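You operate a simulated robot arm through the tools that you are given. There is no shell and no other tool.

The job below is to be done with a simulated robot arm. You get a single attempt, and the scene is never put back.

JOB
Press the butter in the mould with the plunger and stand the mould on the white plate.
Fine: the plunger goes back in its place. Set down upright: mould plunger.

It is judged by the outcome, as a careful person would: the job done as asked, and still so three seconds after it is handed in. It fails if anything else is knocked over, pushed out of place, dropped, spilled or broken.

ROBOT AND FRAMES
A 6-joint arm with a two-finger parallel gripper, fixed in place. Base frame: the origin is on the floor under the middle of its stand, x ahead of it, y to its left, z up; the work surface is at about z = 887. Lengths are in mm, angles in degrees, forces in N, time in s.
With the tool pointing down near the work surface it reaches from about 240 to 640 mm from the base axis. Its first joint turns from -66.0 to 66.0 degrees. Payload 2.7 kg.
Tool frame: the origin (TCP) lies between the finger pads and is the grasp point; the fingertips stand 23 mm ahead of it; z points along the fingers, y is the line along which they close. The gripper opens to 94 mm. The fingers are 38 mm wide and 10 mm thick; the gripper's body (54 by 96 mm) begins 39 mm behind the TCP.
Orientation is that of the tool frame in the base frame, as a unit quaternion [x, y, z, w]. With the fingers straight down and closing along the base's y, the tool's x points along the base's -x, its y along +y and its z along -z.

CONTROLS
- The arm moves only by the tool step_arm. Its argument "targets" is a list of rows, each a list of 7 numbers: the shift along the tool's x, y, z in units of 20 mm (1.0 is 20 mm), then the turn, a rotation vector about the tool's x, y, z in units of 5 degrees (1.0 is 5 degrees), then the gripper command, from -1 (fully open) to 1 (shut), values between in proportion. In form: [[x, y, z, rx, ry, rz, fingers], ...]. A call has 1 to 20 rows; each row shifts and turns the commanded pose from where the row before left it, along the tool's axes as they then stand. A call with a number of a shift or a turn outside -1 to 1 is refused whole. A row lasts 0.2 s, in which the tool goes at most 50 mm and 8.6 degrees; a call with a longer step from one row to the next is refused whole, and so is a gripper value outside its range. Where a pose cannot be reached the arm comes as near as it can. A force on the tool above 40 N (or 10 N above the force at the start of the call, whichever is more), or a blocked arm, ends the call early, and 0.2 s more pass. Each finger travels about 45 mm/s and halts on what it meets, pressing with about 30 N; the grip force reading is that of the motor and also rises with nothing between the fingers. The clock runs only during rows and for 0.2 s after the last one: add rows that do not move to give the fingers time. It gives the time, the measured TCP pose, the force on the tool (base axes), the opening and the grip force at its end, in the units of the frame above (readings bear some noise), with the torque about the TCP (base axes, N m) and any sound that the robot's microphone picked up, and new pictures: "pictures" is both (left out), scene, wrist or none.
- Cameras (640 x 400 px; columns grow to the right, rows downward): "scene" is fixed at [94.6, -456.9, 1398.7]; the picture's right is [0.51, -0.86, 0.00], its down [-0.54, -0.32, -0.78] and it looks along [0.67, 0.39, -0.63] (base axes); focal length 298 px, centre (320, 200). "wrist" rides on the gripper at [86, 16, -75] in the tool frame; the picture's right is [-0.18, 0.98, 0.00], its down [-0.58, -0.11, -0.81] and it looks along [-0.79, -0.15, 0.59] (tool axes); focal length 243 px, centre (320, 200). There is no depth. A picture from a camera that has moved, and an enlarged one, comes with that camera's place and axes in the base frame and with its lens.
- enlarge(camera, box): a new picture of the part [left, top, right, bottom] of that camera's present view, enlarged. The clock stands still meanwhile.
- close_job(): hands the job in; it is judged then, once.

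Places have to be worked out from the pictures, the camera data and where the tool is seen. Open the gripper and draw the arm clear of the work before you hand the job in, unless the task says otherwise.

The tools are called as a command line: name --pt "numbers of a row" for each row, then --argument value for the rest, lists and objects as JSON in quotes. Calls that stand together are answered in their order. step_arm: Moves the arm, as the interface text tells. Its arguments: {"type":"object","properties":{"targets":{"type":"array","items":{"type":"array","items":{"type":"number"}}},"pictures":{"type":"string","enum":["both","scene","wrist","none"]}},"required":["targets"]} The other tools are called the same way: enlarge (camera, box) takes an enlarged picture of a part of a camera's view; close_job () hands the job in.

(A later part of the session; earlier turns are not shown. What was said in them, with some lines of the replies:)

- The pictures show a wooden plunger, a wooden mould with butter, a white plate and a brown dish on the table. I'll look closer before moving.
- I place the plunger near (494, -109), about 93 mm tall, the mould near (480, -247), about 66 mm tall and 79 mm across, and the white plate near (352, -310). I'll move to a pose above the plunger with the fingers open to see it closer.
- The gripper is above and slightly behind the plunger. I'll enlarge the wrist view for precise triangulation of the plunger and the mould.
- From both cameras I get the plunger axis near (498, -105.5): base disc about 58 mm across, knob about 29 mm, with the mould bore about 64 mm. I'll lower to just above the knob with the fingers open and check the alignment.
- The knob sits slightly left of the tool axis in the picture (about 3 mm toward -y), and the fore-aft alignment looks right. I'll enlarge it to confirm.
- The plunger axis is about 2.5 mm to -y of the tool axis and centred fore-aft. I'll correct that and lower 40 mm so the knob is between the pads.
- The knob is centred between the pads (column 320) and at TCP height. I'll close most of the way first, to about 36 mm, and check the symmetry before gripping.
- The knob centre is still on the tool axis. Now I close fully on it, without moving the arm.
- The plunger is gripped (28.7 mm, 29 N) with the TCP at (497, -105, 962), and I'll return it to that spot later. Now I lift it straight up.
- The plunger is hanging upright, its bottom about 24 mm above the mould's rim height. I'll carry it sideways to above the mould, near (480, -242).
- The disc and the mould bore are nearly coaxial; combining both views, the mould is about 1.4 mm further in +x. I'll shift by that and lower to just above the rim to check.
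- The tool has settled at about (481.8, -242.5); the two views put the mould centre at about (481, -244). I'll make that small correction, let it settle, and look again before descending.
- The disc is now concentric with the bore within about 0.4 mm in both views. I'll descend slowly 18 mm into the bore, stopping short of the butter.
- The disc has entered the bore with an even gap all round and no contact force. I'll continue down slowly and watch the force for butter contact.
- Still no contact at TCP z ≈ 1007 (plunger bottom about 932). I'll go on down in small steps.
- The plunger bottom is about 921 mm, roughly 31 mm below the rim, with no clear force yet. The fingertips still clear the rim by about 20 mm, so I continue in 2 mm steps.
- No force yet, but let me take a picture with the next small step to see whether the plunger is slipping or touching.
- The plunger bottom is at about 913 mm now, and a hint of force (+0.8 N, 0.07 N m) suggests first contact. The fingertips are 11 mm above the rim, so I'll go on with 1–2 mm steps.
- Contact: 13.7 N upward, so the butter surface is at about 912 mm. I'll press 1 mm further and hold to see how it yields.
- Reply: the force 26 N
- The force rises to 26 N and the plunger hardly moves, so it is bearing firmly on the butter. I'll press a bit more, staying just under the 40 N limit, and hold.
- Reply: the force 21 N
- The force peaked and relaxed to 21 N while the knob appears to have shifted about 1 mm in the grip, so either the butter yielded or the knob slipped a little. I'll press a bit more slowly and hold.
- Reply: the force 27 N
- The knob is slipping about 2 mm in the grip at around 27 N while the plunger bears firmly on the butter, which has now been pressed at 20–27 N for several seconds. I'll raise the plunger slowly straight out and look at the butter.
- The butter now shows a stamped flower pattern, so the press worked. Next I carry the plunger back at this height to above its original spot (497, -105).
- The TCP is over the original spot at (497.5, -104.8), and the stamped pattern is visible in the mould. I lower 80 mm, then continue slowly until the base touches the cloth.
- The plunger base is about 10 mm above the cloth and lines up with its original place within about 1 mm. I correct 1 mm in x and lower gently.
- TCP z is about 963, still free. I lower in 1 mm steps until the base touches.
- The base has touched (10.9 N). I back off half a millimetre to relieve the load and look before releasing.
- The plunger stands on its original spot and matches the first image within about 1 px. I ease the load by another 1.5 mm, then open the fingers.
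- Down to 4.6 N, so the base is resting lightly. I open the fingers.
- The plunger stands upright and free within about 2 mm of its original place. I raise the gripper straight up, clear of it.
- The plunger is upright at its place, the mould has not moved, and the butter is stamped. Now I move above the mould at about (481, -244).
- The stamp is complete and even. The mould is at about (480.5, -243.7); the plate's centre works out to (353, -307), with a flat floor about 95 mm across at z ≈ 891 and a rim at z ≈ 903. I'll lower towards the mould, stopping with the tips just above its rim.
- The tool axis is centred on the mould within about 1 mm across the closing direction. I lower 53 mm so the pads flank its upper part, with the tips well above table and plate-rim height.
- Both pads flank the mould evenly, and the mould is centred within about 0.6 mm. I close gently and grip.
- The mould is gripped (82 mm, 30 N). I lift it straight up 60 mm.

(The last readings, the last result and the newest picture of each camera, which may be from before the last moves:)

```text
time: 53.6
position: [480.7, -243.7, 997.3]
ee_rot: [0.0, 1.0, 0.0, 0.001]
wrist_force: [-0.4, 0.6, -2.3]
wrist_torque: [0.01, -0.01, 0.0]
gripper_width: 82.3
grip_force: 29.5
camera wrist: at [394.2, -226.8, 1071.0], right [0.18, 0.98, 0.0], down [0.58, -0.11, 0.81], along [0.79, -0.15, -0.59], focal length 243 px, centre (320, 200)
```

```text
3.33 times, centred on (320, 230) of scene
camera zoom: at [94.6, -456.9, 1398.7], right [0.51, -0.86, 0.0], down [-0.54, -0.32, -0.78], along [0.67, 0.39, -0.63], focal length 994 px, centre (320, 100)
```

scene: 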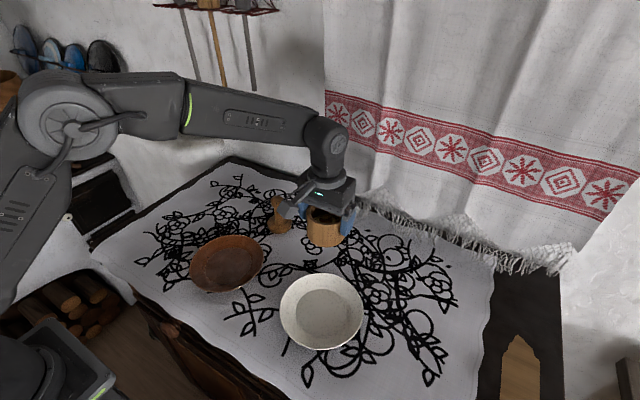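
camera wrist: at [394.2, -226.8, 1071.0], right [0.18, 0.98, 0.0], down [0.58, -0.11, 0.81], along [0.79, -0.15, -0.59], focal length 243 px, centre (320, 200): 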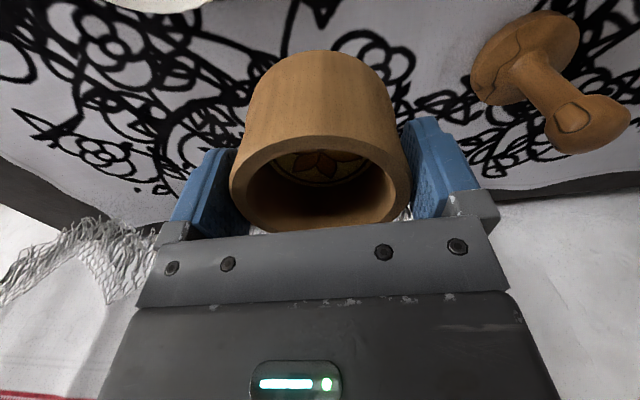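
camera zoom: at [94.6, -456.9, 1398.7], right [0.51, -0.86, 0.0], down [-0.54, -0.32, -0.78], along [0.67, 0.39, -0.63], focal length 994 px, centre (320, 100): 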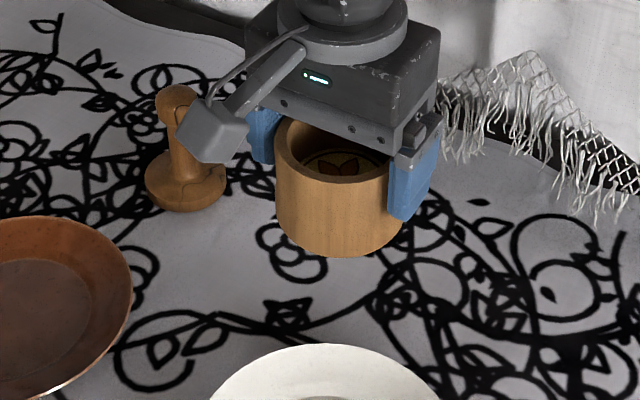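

The mould hangs level in the grip (about 2.3 N). I carry it at this height to above the plate centre (353, -307).

step_arm --pt "0.19 -0.1 0 0 0 0 1" --pt "0.38 -0.19 0 0 0 0 1" --pt "0.57 -0.29 0 0 0 0 1" --pt "0.7 -0.353 0 0 0 0 1" --pt "0.7 -0.353 0 0 0 0 1" --pt "0.7 -0.353 0 0 0 0 1" --pt "0.7 -0.353 0 0 0 0 1" --pt "0.7 -0.353 0 0 0 0 1" --pt "0.64 -0.32 0 0 0 0 1" --pt "0.51 -0.26 0 0 0 0 1" --pt "0.38 -0.19 0 0 0 0 1" --pt "0.195 -0.1 0 0 0 0 1" --pt "0 0 0 0 0 0 1" --pt "0 0 0 0 0 0 1" --pt "0 0 0 0 0 0 1" --pictures "both"

enlarge --camera "scene" --box '[255, 230, 385, 360]'

enlarge --camera "wrist" --box '[140, 0, 500, 240]'

```text
time: 56.8
position: [351.1, -306.6, 998.1]
ee_rot: [0.0, 1.0, -0.001, 0.0]
wrist_force: [0.5, -0.6, -2.2]
wrist_torque: [0.03, -0.02, 0.03]
gripper_width: 82.3
grip_force: 29.5
camera wrist: at [265.7, -290.2, 1072.7], right [0.18, 0.98, 0.0], down [0.58, -0.11, 0.81], along [0.79, -0.15, -0.59], focal length 243 px, centre (320, 200)
```

scene: 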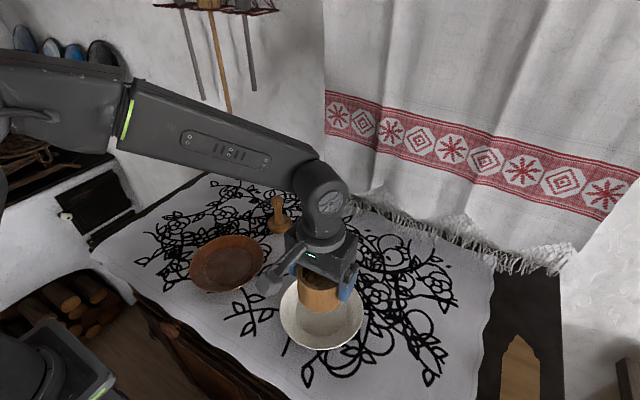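
wrist: 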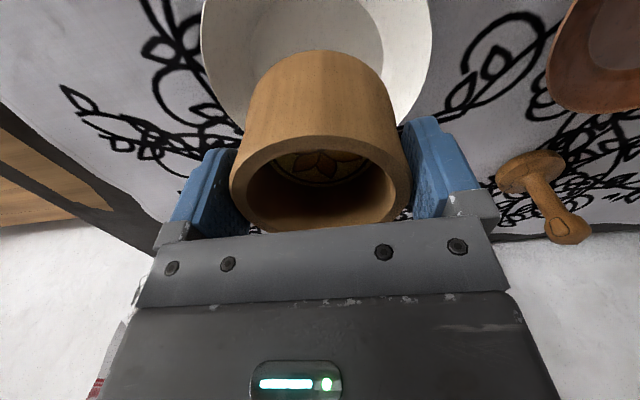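

```text
3.08 times, centred on (320, 295) of scene
camera zoom: at [94.6, -456.9, 1398.7], right [0.51, -0.86, 0.0], down [-0.54, -0.32, -0.78], along [0.67, 0.39, -0.63], focal length 917 px, centre (320, -92)
```

zoom: 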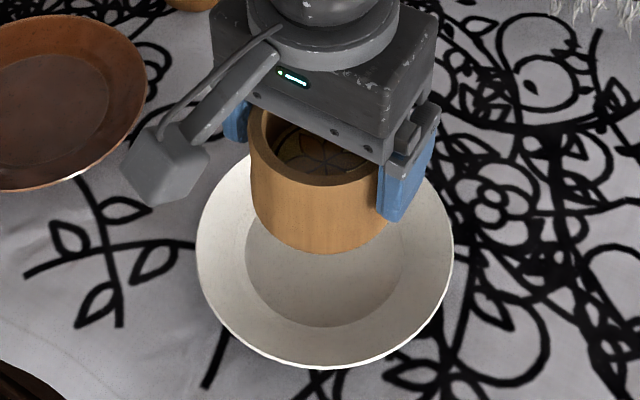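

```text
1.67 times, centred on (320, 120) of wrist
camera zoom: at [265.7, -290.2, 1072.7], right [0.18, 0.98, 0.0], down [0.58, -0.11, 0.81], along [0.79, -0.15, -0.59], focal length 404 px, centre (320, 333)
```

zoom: 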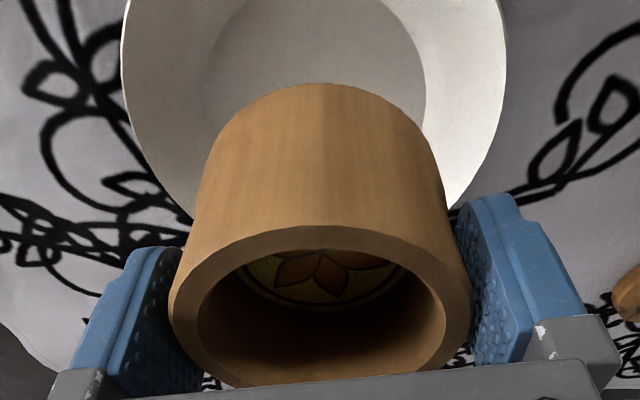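

The mould is over the plate; the plate centre is about 1.8 mm further in -y. I correct by 1.6 mm and lower 46 mm, then check.

step_arm --pt "0 -0.08 0.2 0 0 0 1" --pt "0 0 0.4 0 0 0 1" --pt "0 0 0.5 0 0 0 1" --pt "0 0 0.5 0 0 0 1" --pt "0 0 0.4 0 0 0 1" --pt "0 0 0.3 0 0 0 1" --pt "0 0 0 0 0 0 1" --pt "0 0 0 0 0 0 1" --pictures "both"

enlarge --camera "scene" --box '[255, 240, 385, 360]'

enlarge --camera "wrist" --box '[140, 0, 500, 240]'

```text
time: 58.6
position: [352.1, -309.5, 952.2]
ee_rot: [0.001, 1.0, 0.0, 0.0]
wrist_force: [0.2, -0.2, -2.6]
wrist_torque: [0.02, -0.04, 0.01]
gripper_width: 82.2
grip_force: 30.1
camera wrist: at [265.5, -292.4, 1026.5], right [0.18, 0.98, 0.0], down [0.58, -0.11, 0.81], along [0.79, -0.15, -0.59], focal length 243 px, centre (320, 200)
```

scene: 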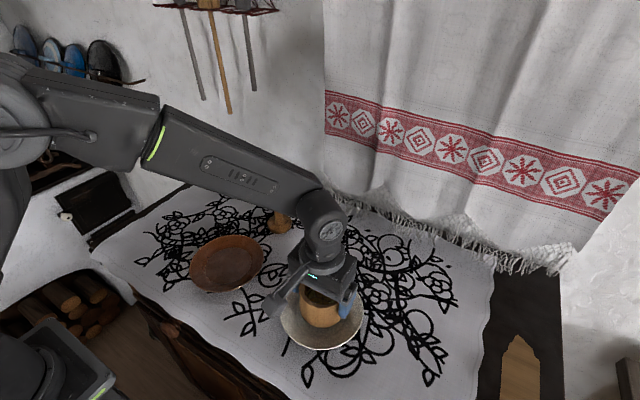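
wrist: 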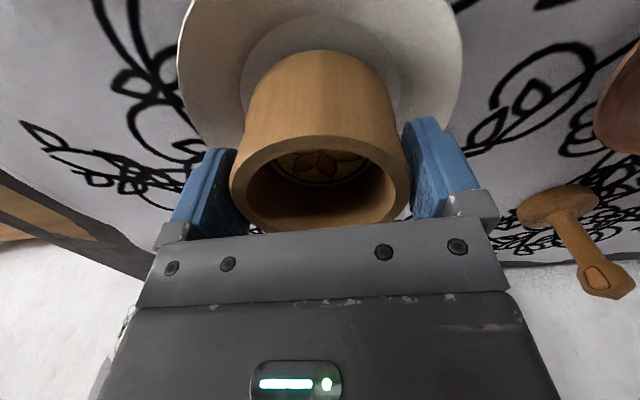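

```text
3.33 times, centred on (320, 300) of scene
camera zoom: at [94.6, -456.9, 1398.7], right [0.51, -0.86, 0.0], down [-0.54, -0.32, -0.78], along [0.67, 0.39, -0.63], focal length 994 px, centre (320, -133)
```

zoom: 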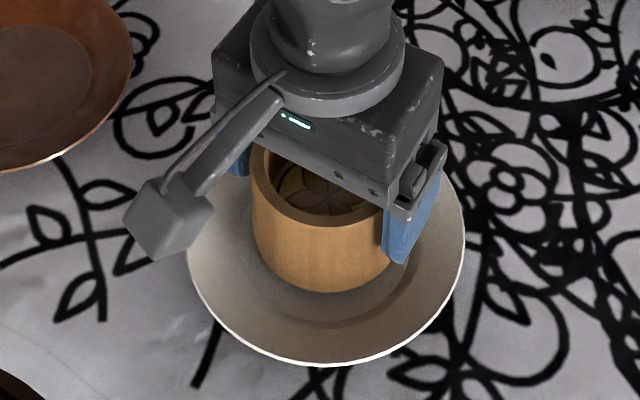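

```text
1.67 times, centred on (320, 120) of wrist
camera zoom: at [265.5, -292.4, 1026.5], right [0.18, 0.98, 0.0], down [0.58, -0.11, 0.81], along [0.79, -0.15, -0.59], focal length 404 px, centre (320, 333)
```

zoom: 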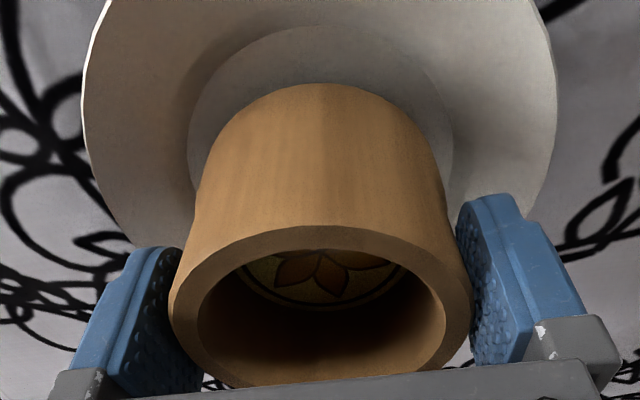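

The mould is centred over the plate's flat in both views, with its bottom about 10 mm above the floor. I lower the rest slowly until it touches.

step_arm --pt "0 0 0.1 0 0 0 1" --pt "0 0 0.1 0 0 0 1" --pt "0 0 0.1 0 0 0 1" --pt "0 0 0 0 0 0 1" --pictures "none"

```text
time: 59.6
position: [353.0, -309.5, 946.2]
ee_rot: [0.0, 1.0, 0.0, 0.001]
wrist_force: [0.4, 0.7, -2.0]
wrist_torque: [0.02, 0.03, 0.01]
gripper_width: 82.3
grip_force: 30.8
```

step_arm --pt "0 0 0.05 0 0 0 1" --pt "0 0 0.05 0 0 0 1" --pt "0 0 0 0 0 0 1" --pictures "none"

```text
time: 60.4
position: [353.6, -309.0, 944.4]
ee_rot: [0.0, 1.0, 0.0, 0.0]
wrist_force: [-0.6, 2.0, 1.9]
wrist_torque: [0.13, 0.12, -0.03]
gripper_width: 82.0
grip_force: 30.3
```

The force went from -2 N to +1.9 N, so contact is beginning. One more small step to seat it.

step_arm --pt "0 0 0.03 0 0 0 1" --pt "0 0 0 0 0 0 1" --pictures "both"

enlarge --camera "scene" --box '[255, 240, 385, 360]'

enlarge --camera "wrist" --box '[140, 0, 500, 240]'

```text
time: 61.0
position: [353.0, -310.0, 943.3]
ee_rot: [0.0, 1.0, -0.001, -0.001]
wrist_force: [-5.0, 3.8, 12.5]
wrist_torque: [0.4, 0.26, 0.04]
gripper_width: 82.3
grip_force: 30.3
camera wrist: at [266.3, -293.7, 1018.2], right [0.18, 0.98, 0.0], down [0.58, -0.11, 0.81], along [0.79, -0.15, -0.59], focal length 243 px, centre (320, 200)
```

scene: 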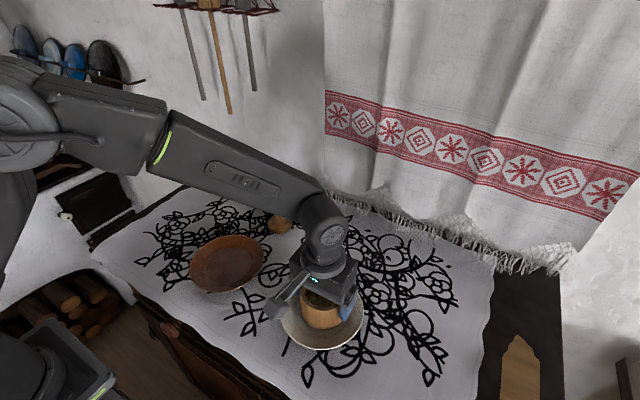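
wrist: 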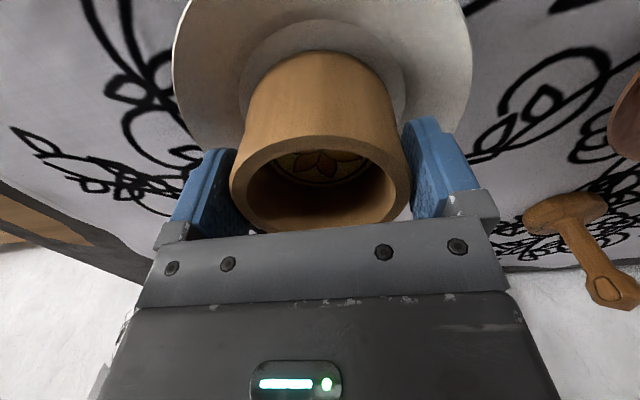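

```text
3.33 times, centred on (320, 300) of scene
camera zoom: at [94.3, -456.7, 1398.8], right [0.51, -0.86, 0.0], down [-0.54, -0.32, -0.78], along [0.67, 0.39, -0.63], focal length 994 px, centre (320, -133)
```

zoom: 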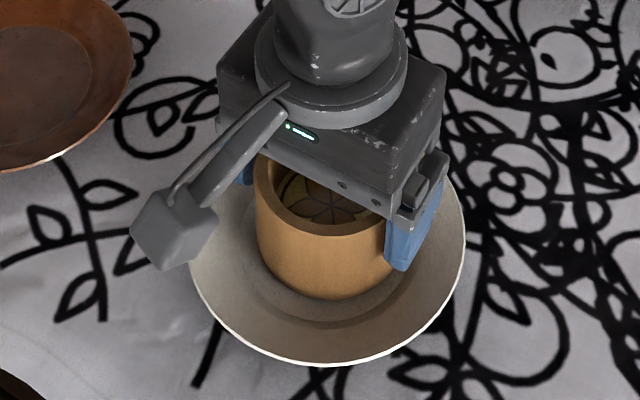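

```text
1.67 times, centred on (320, 120) of wrist
camera zoom: at [266.3, -293.7, 1018.2], right [0.18, 0.98, 0.0], down [0.58, -0.11, 0.81], along [0.79, -0.15, -0.59], focal length 404 px, centre (320, 333)
```

zoom: 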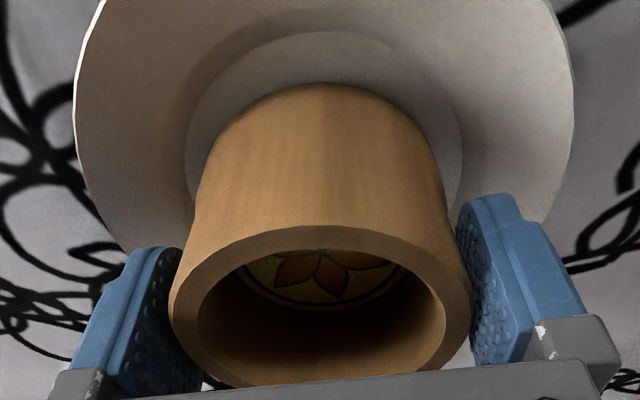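

The mould is seated on the plate floor (12.5 N). I ease the load a little before opening.

step_arm --pt "0 0 -0.04 0 0 0 1" --pt "0 0 0 0 0 0 1" --pt "0 0 0 0 0 0 1" --pictures "none"

```text
time: 61.8
position: [353.4, -309.9, 944.0]
ee_rot: [-0.001, 1.0, 0.0, 0.001]
wrist_force: [-0.8, -2.4, 3.4]
wrist_torque: [-0.01, 0.09, 0.0]
gripper_width: 81.7
grip_force: 30.0
```

Only 3.4 N now, so the mould rests lightly on the plate. I open the fingers gradually.

step_arm --pt "0 0 0 0 0 0 -0.7" --pt "0 0 0 0 0 0 -0.76" --pt "0 0 0 0 0 0 -0.85" --pt "0 0 0 0 0 0 -1" --pt "0 0 0 0 0 0 -1" --pt "0 0 0 0 0 0 -1" --pictures "both"

enlarge --camera "wrist" --box '[140, 0, 500, 240]'

enlarge --camera "scene" --box '[255, 240, 385, 360]'

```text
time: 63.2
position: [354.3, -308.9, 943.5]
ee_rot: [0.0, 1.0, 0.0, 0.0]
wrist_force: [-0.6, -0.5, 0.4]
wrist_torque: [0.04, 0.02, 0.03]
gripper_width: 94.0
grip_force: 0.1
camera wrist: at [267.0, -293.2, 1018.4], right [0.18, 0.98, 0.0], down [0.58, -0.11, 0.81], along [0.79, -0.15, -0.59], focal length 243 px, centre (320, 200)
```

scene: 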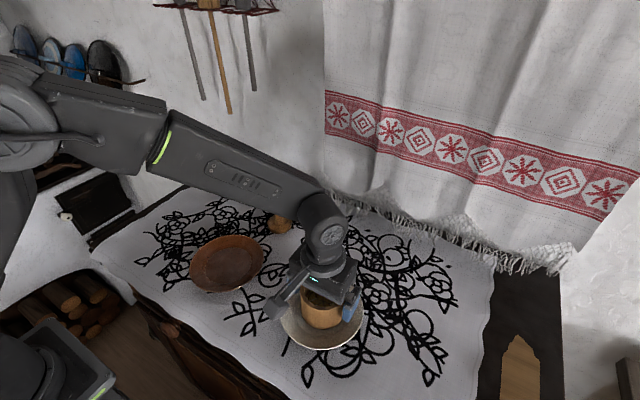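
wrist: 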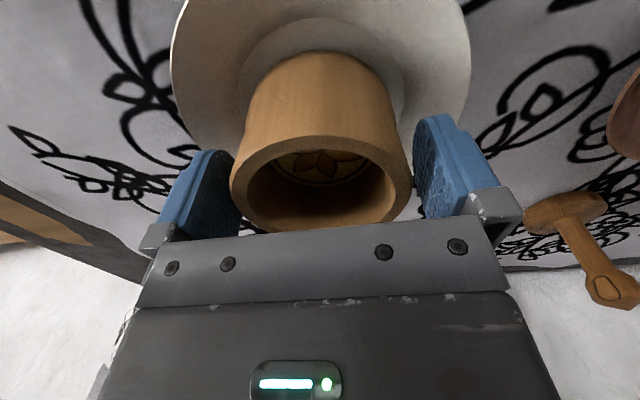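

```text
1.67 times, centred on (320, 120) of wrist
camera zoom: at [267.0, -293.2, 1018.4], right [0.18, 0.98, 0.0], down [0.58, -0.11, 0.81], along [0.79, -0.15, -0.59], focal length 404 px, centre (320, 333)
```

zoom: 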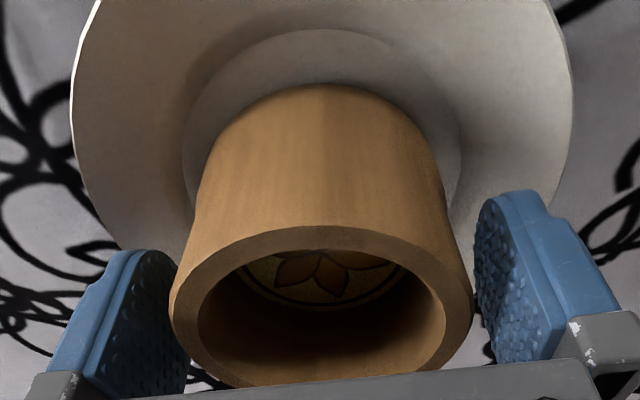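

```text
3.33 times, centred on (320, 300) of scene
camera zoom: at [94.6, -456.9, 1398.7], right [0.51, -0.86, 0.0], down [-0.54, -0.32, -0.78], along [0.67, 0.39, -0.63], focal length 994 px, centre (320, -133)
```

zoom: 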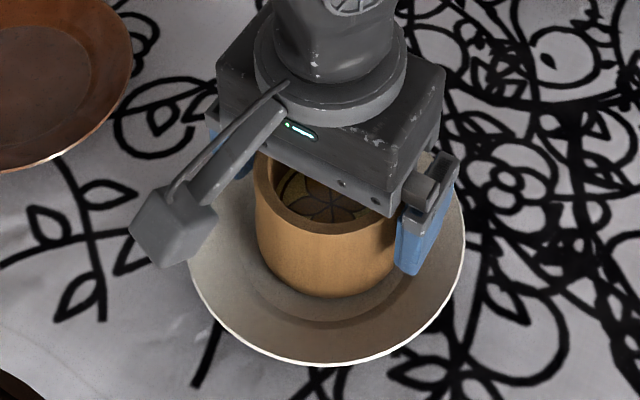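

Both fingers are clear and the mould stands on the plate. I raise the gripper straight up.

step_arm --pt "0 0 -0.2 0 0 0 -1" --pt "0 0 -0.4 0 0 0 -1" --pt "0 0 -0.6 0 0 0 -1" --pt "0 0 -0.8 0 0 0 -1" --pt "0 0 -0.9 0 0 0 -1" --pt "0 0 -0.9 0 0 0 -1" --pt "0 0 -0.9 0 0 0 -1" --pt "0 0 -0.9 0 0 0 -1" --pt "0 0 -0.9 0 0 0 -1" --pt "0 0 -0.9 0 0 0 -1" --pt "0 0 -0.6 0 0 0 -1" --pt "0 0 0 0 0 0 -1" --pictures "both"

enlarge --camera "scene" --box '[180, 170, 390, 360]'

```text
time: 65.8
position: [353.5, -309.1, 1104.6]
ee_rot: [-0.001, 1.0, 0.0, 0.0]
wrist_force: [0.3, 0.4, -0.4]
wrist_torque: [0.05, 0.04, 0.01]
gripper_width: 94.0
grip_force: 0.1
camera wrist: at [266.5, -292.7, 1179.1], right [0.18, 0.98, 0.0], down [0.58, -0.11, 0.81], along [0.79, -0.15, -0.59], focal length 243 px, centre (320, 200)
```

scene: 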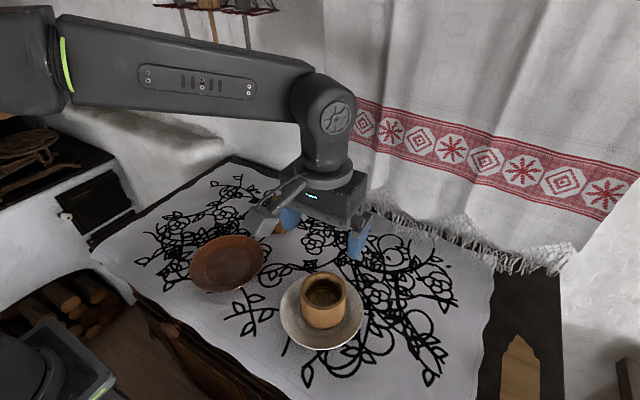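
wrist: 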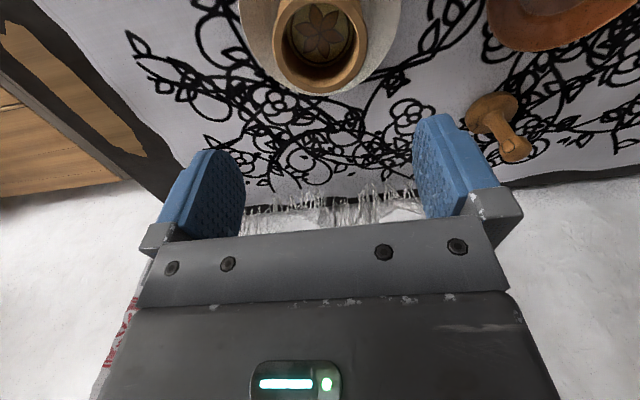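

```text
2.11 times, centred on (285, 265) of scene
camera zoom: at [94.6, -456.9, 1398.7], right [0.51, -0.86, 0.0], down [-0.54, -0.32, -0.78], along [0.67, 0.39, -0.63], focal length 628 px, centre (394, 63)
```

zoom: 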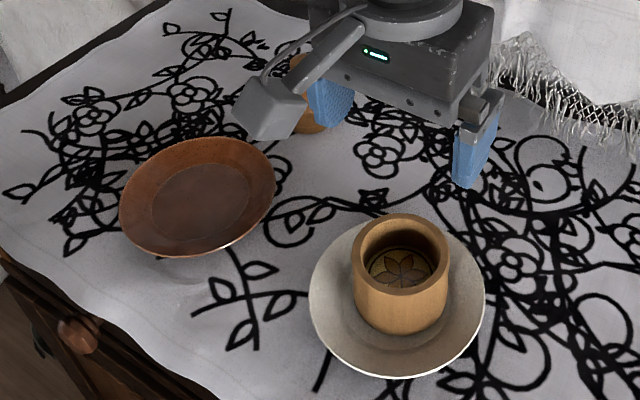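

The mould stands upright and centred on the white plate with the stamped butter visible. I draw the arm up and back near its starting pose, clear of everything.

step_arm --pt "0 0 -0.5 0 0 0 -1" --pt "0 0 -0.9 0 0 0 -1" --pt "0 0 -0.9 0 0 0 -1" --pt "0 0 -0.9 0 0 0 -1" --pt "0 0.4 -0.9 0 0 0 -1" --pt "0 0.8 -0.6 0 0 0 -1" --pt "0 0.9 -0.4 0 0 0 -1" --pt "0 0.9 0 0 0 0 -1" --pt "0 0.9 0 0 0 0 -1" --pt "0 0.9 0 0 0 0 -1" --pt "0 0.9 0 0 0 0 -1" --pt "0 0.9 0 0 0 0 -1" --pt "0 0.6 0 0 0 0 -1" --pt "0 0.3 0 0 0 0 -1" --pt "0 0 0 0 0 0 -1" --pt "0 0 0 0 0 0 -1" --pictures "both"

enlarge --camera "scene" --box '[180, 170, 380, 360]'

```text
time: 69.2
position: [352.7, -160.5, 1206.2]
ee_rot: [0.0, 1.0, 0.0, 0.001]
wrist_force: [-0.1, -0.9, 0.3]
wrist_torque: [0.0, 0.02, 0.01]
gripper_width: 93.9
grip_force: 0.0
camera wrist: at [266.6, -143.9, 1280.3], right [0.18, 0.98, 0.0], down [0.58, -0.11, 0.81], along [0.79, -0.15, -0.59], focal length 243 px, centre (320, 200)
```

scene: 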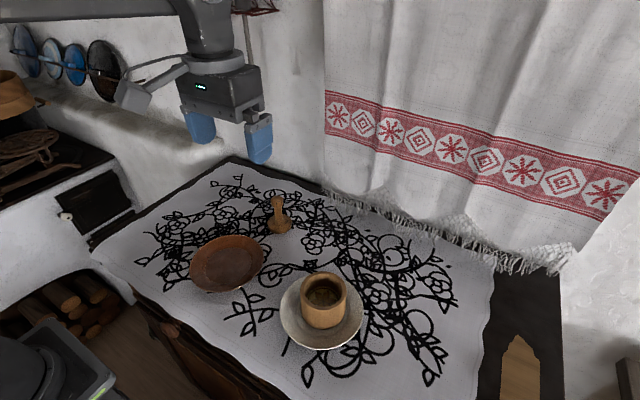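
wrist: 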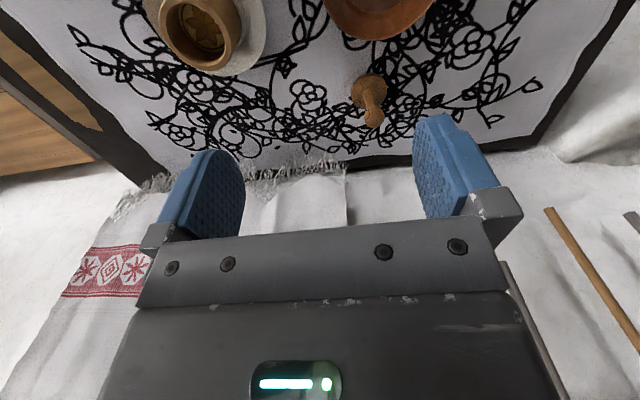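

```text
2.11 times, centred on (280, 265) of scene
camera zoom: at [94.6, -456.9, 1398.7], right [0.51, -0.86, 0.0], down [-0.54, -0.32, -0.78], along [0.67, 0.39, -0.63], focal length 628 px, centre (404, 63)
```

zoom: 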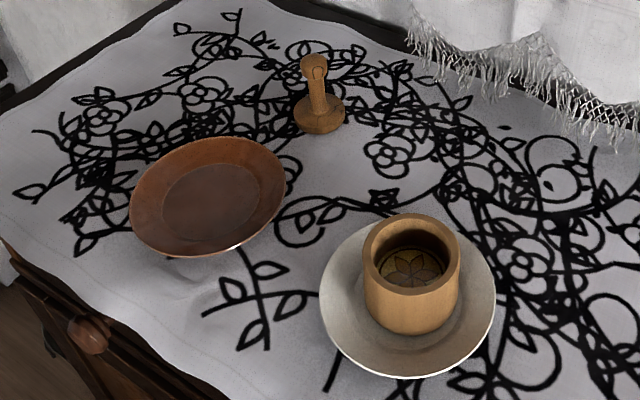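

Everything is in place: the butter is stamped, the mould stands upright on the white plate, the plunger is upright in its original spot, and the plate and brown dish have not moved. The gripper is open and clear, so I hand the job in.

close_job

```text
The job is handed in.
```

I pressed the butter with the plunger and stood the mould on the white plate, then handed the job in.

- **Butter:** the plunger bore on it for about 3 seconds, at roughly 14–27 N. The last pictures show an even flower stamp across the surface.
- **Mould:** it stands upright in the middle of the white plate.
- **Plunger:** it is back upright, within about 2 mm of where it started.
- **Everything else:** the plate and the brown dish show no visible shift from where they began. Nothing was knocked over or spilled.

The gripper was open and the arm drawn up clear of the table before I handed in.
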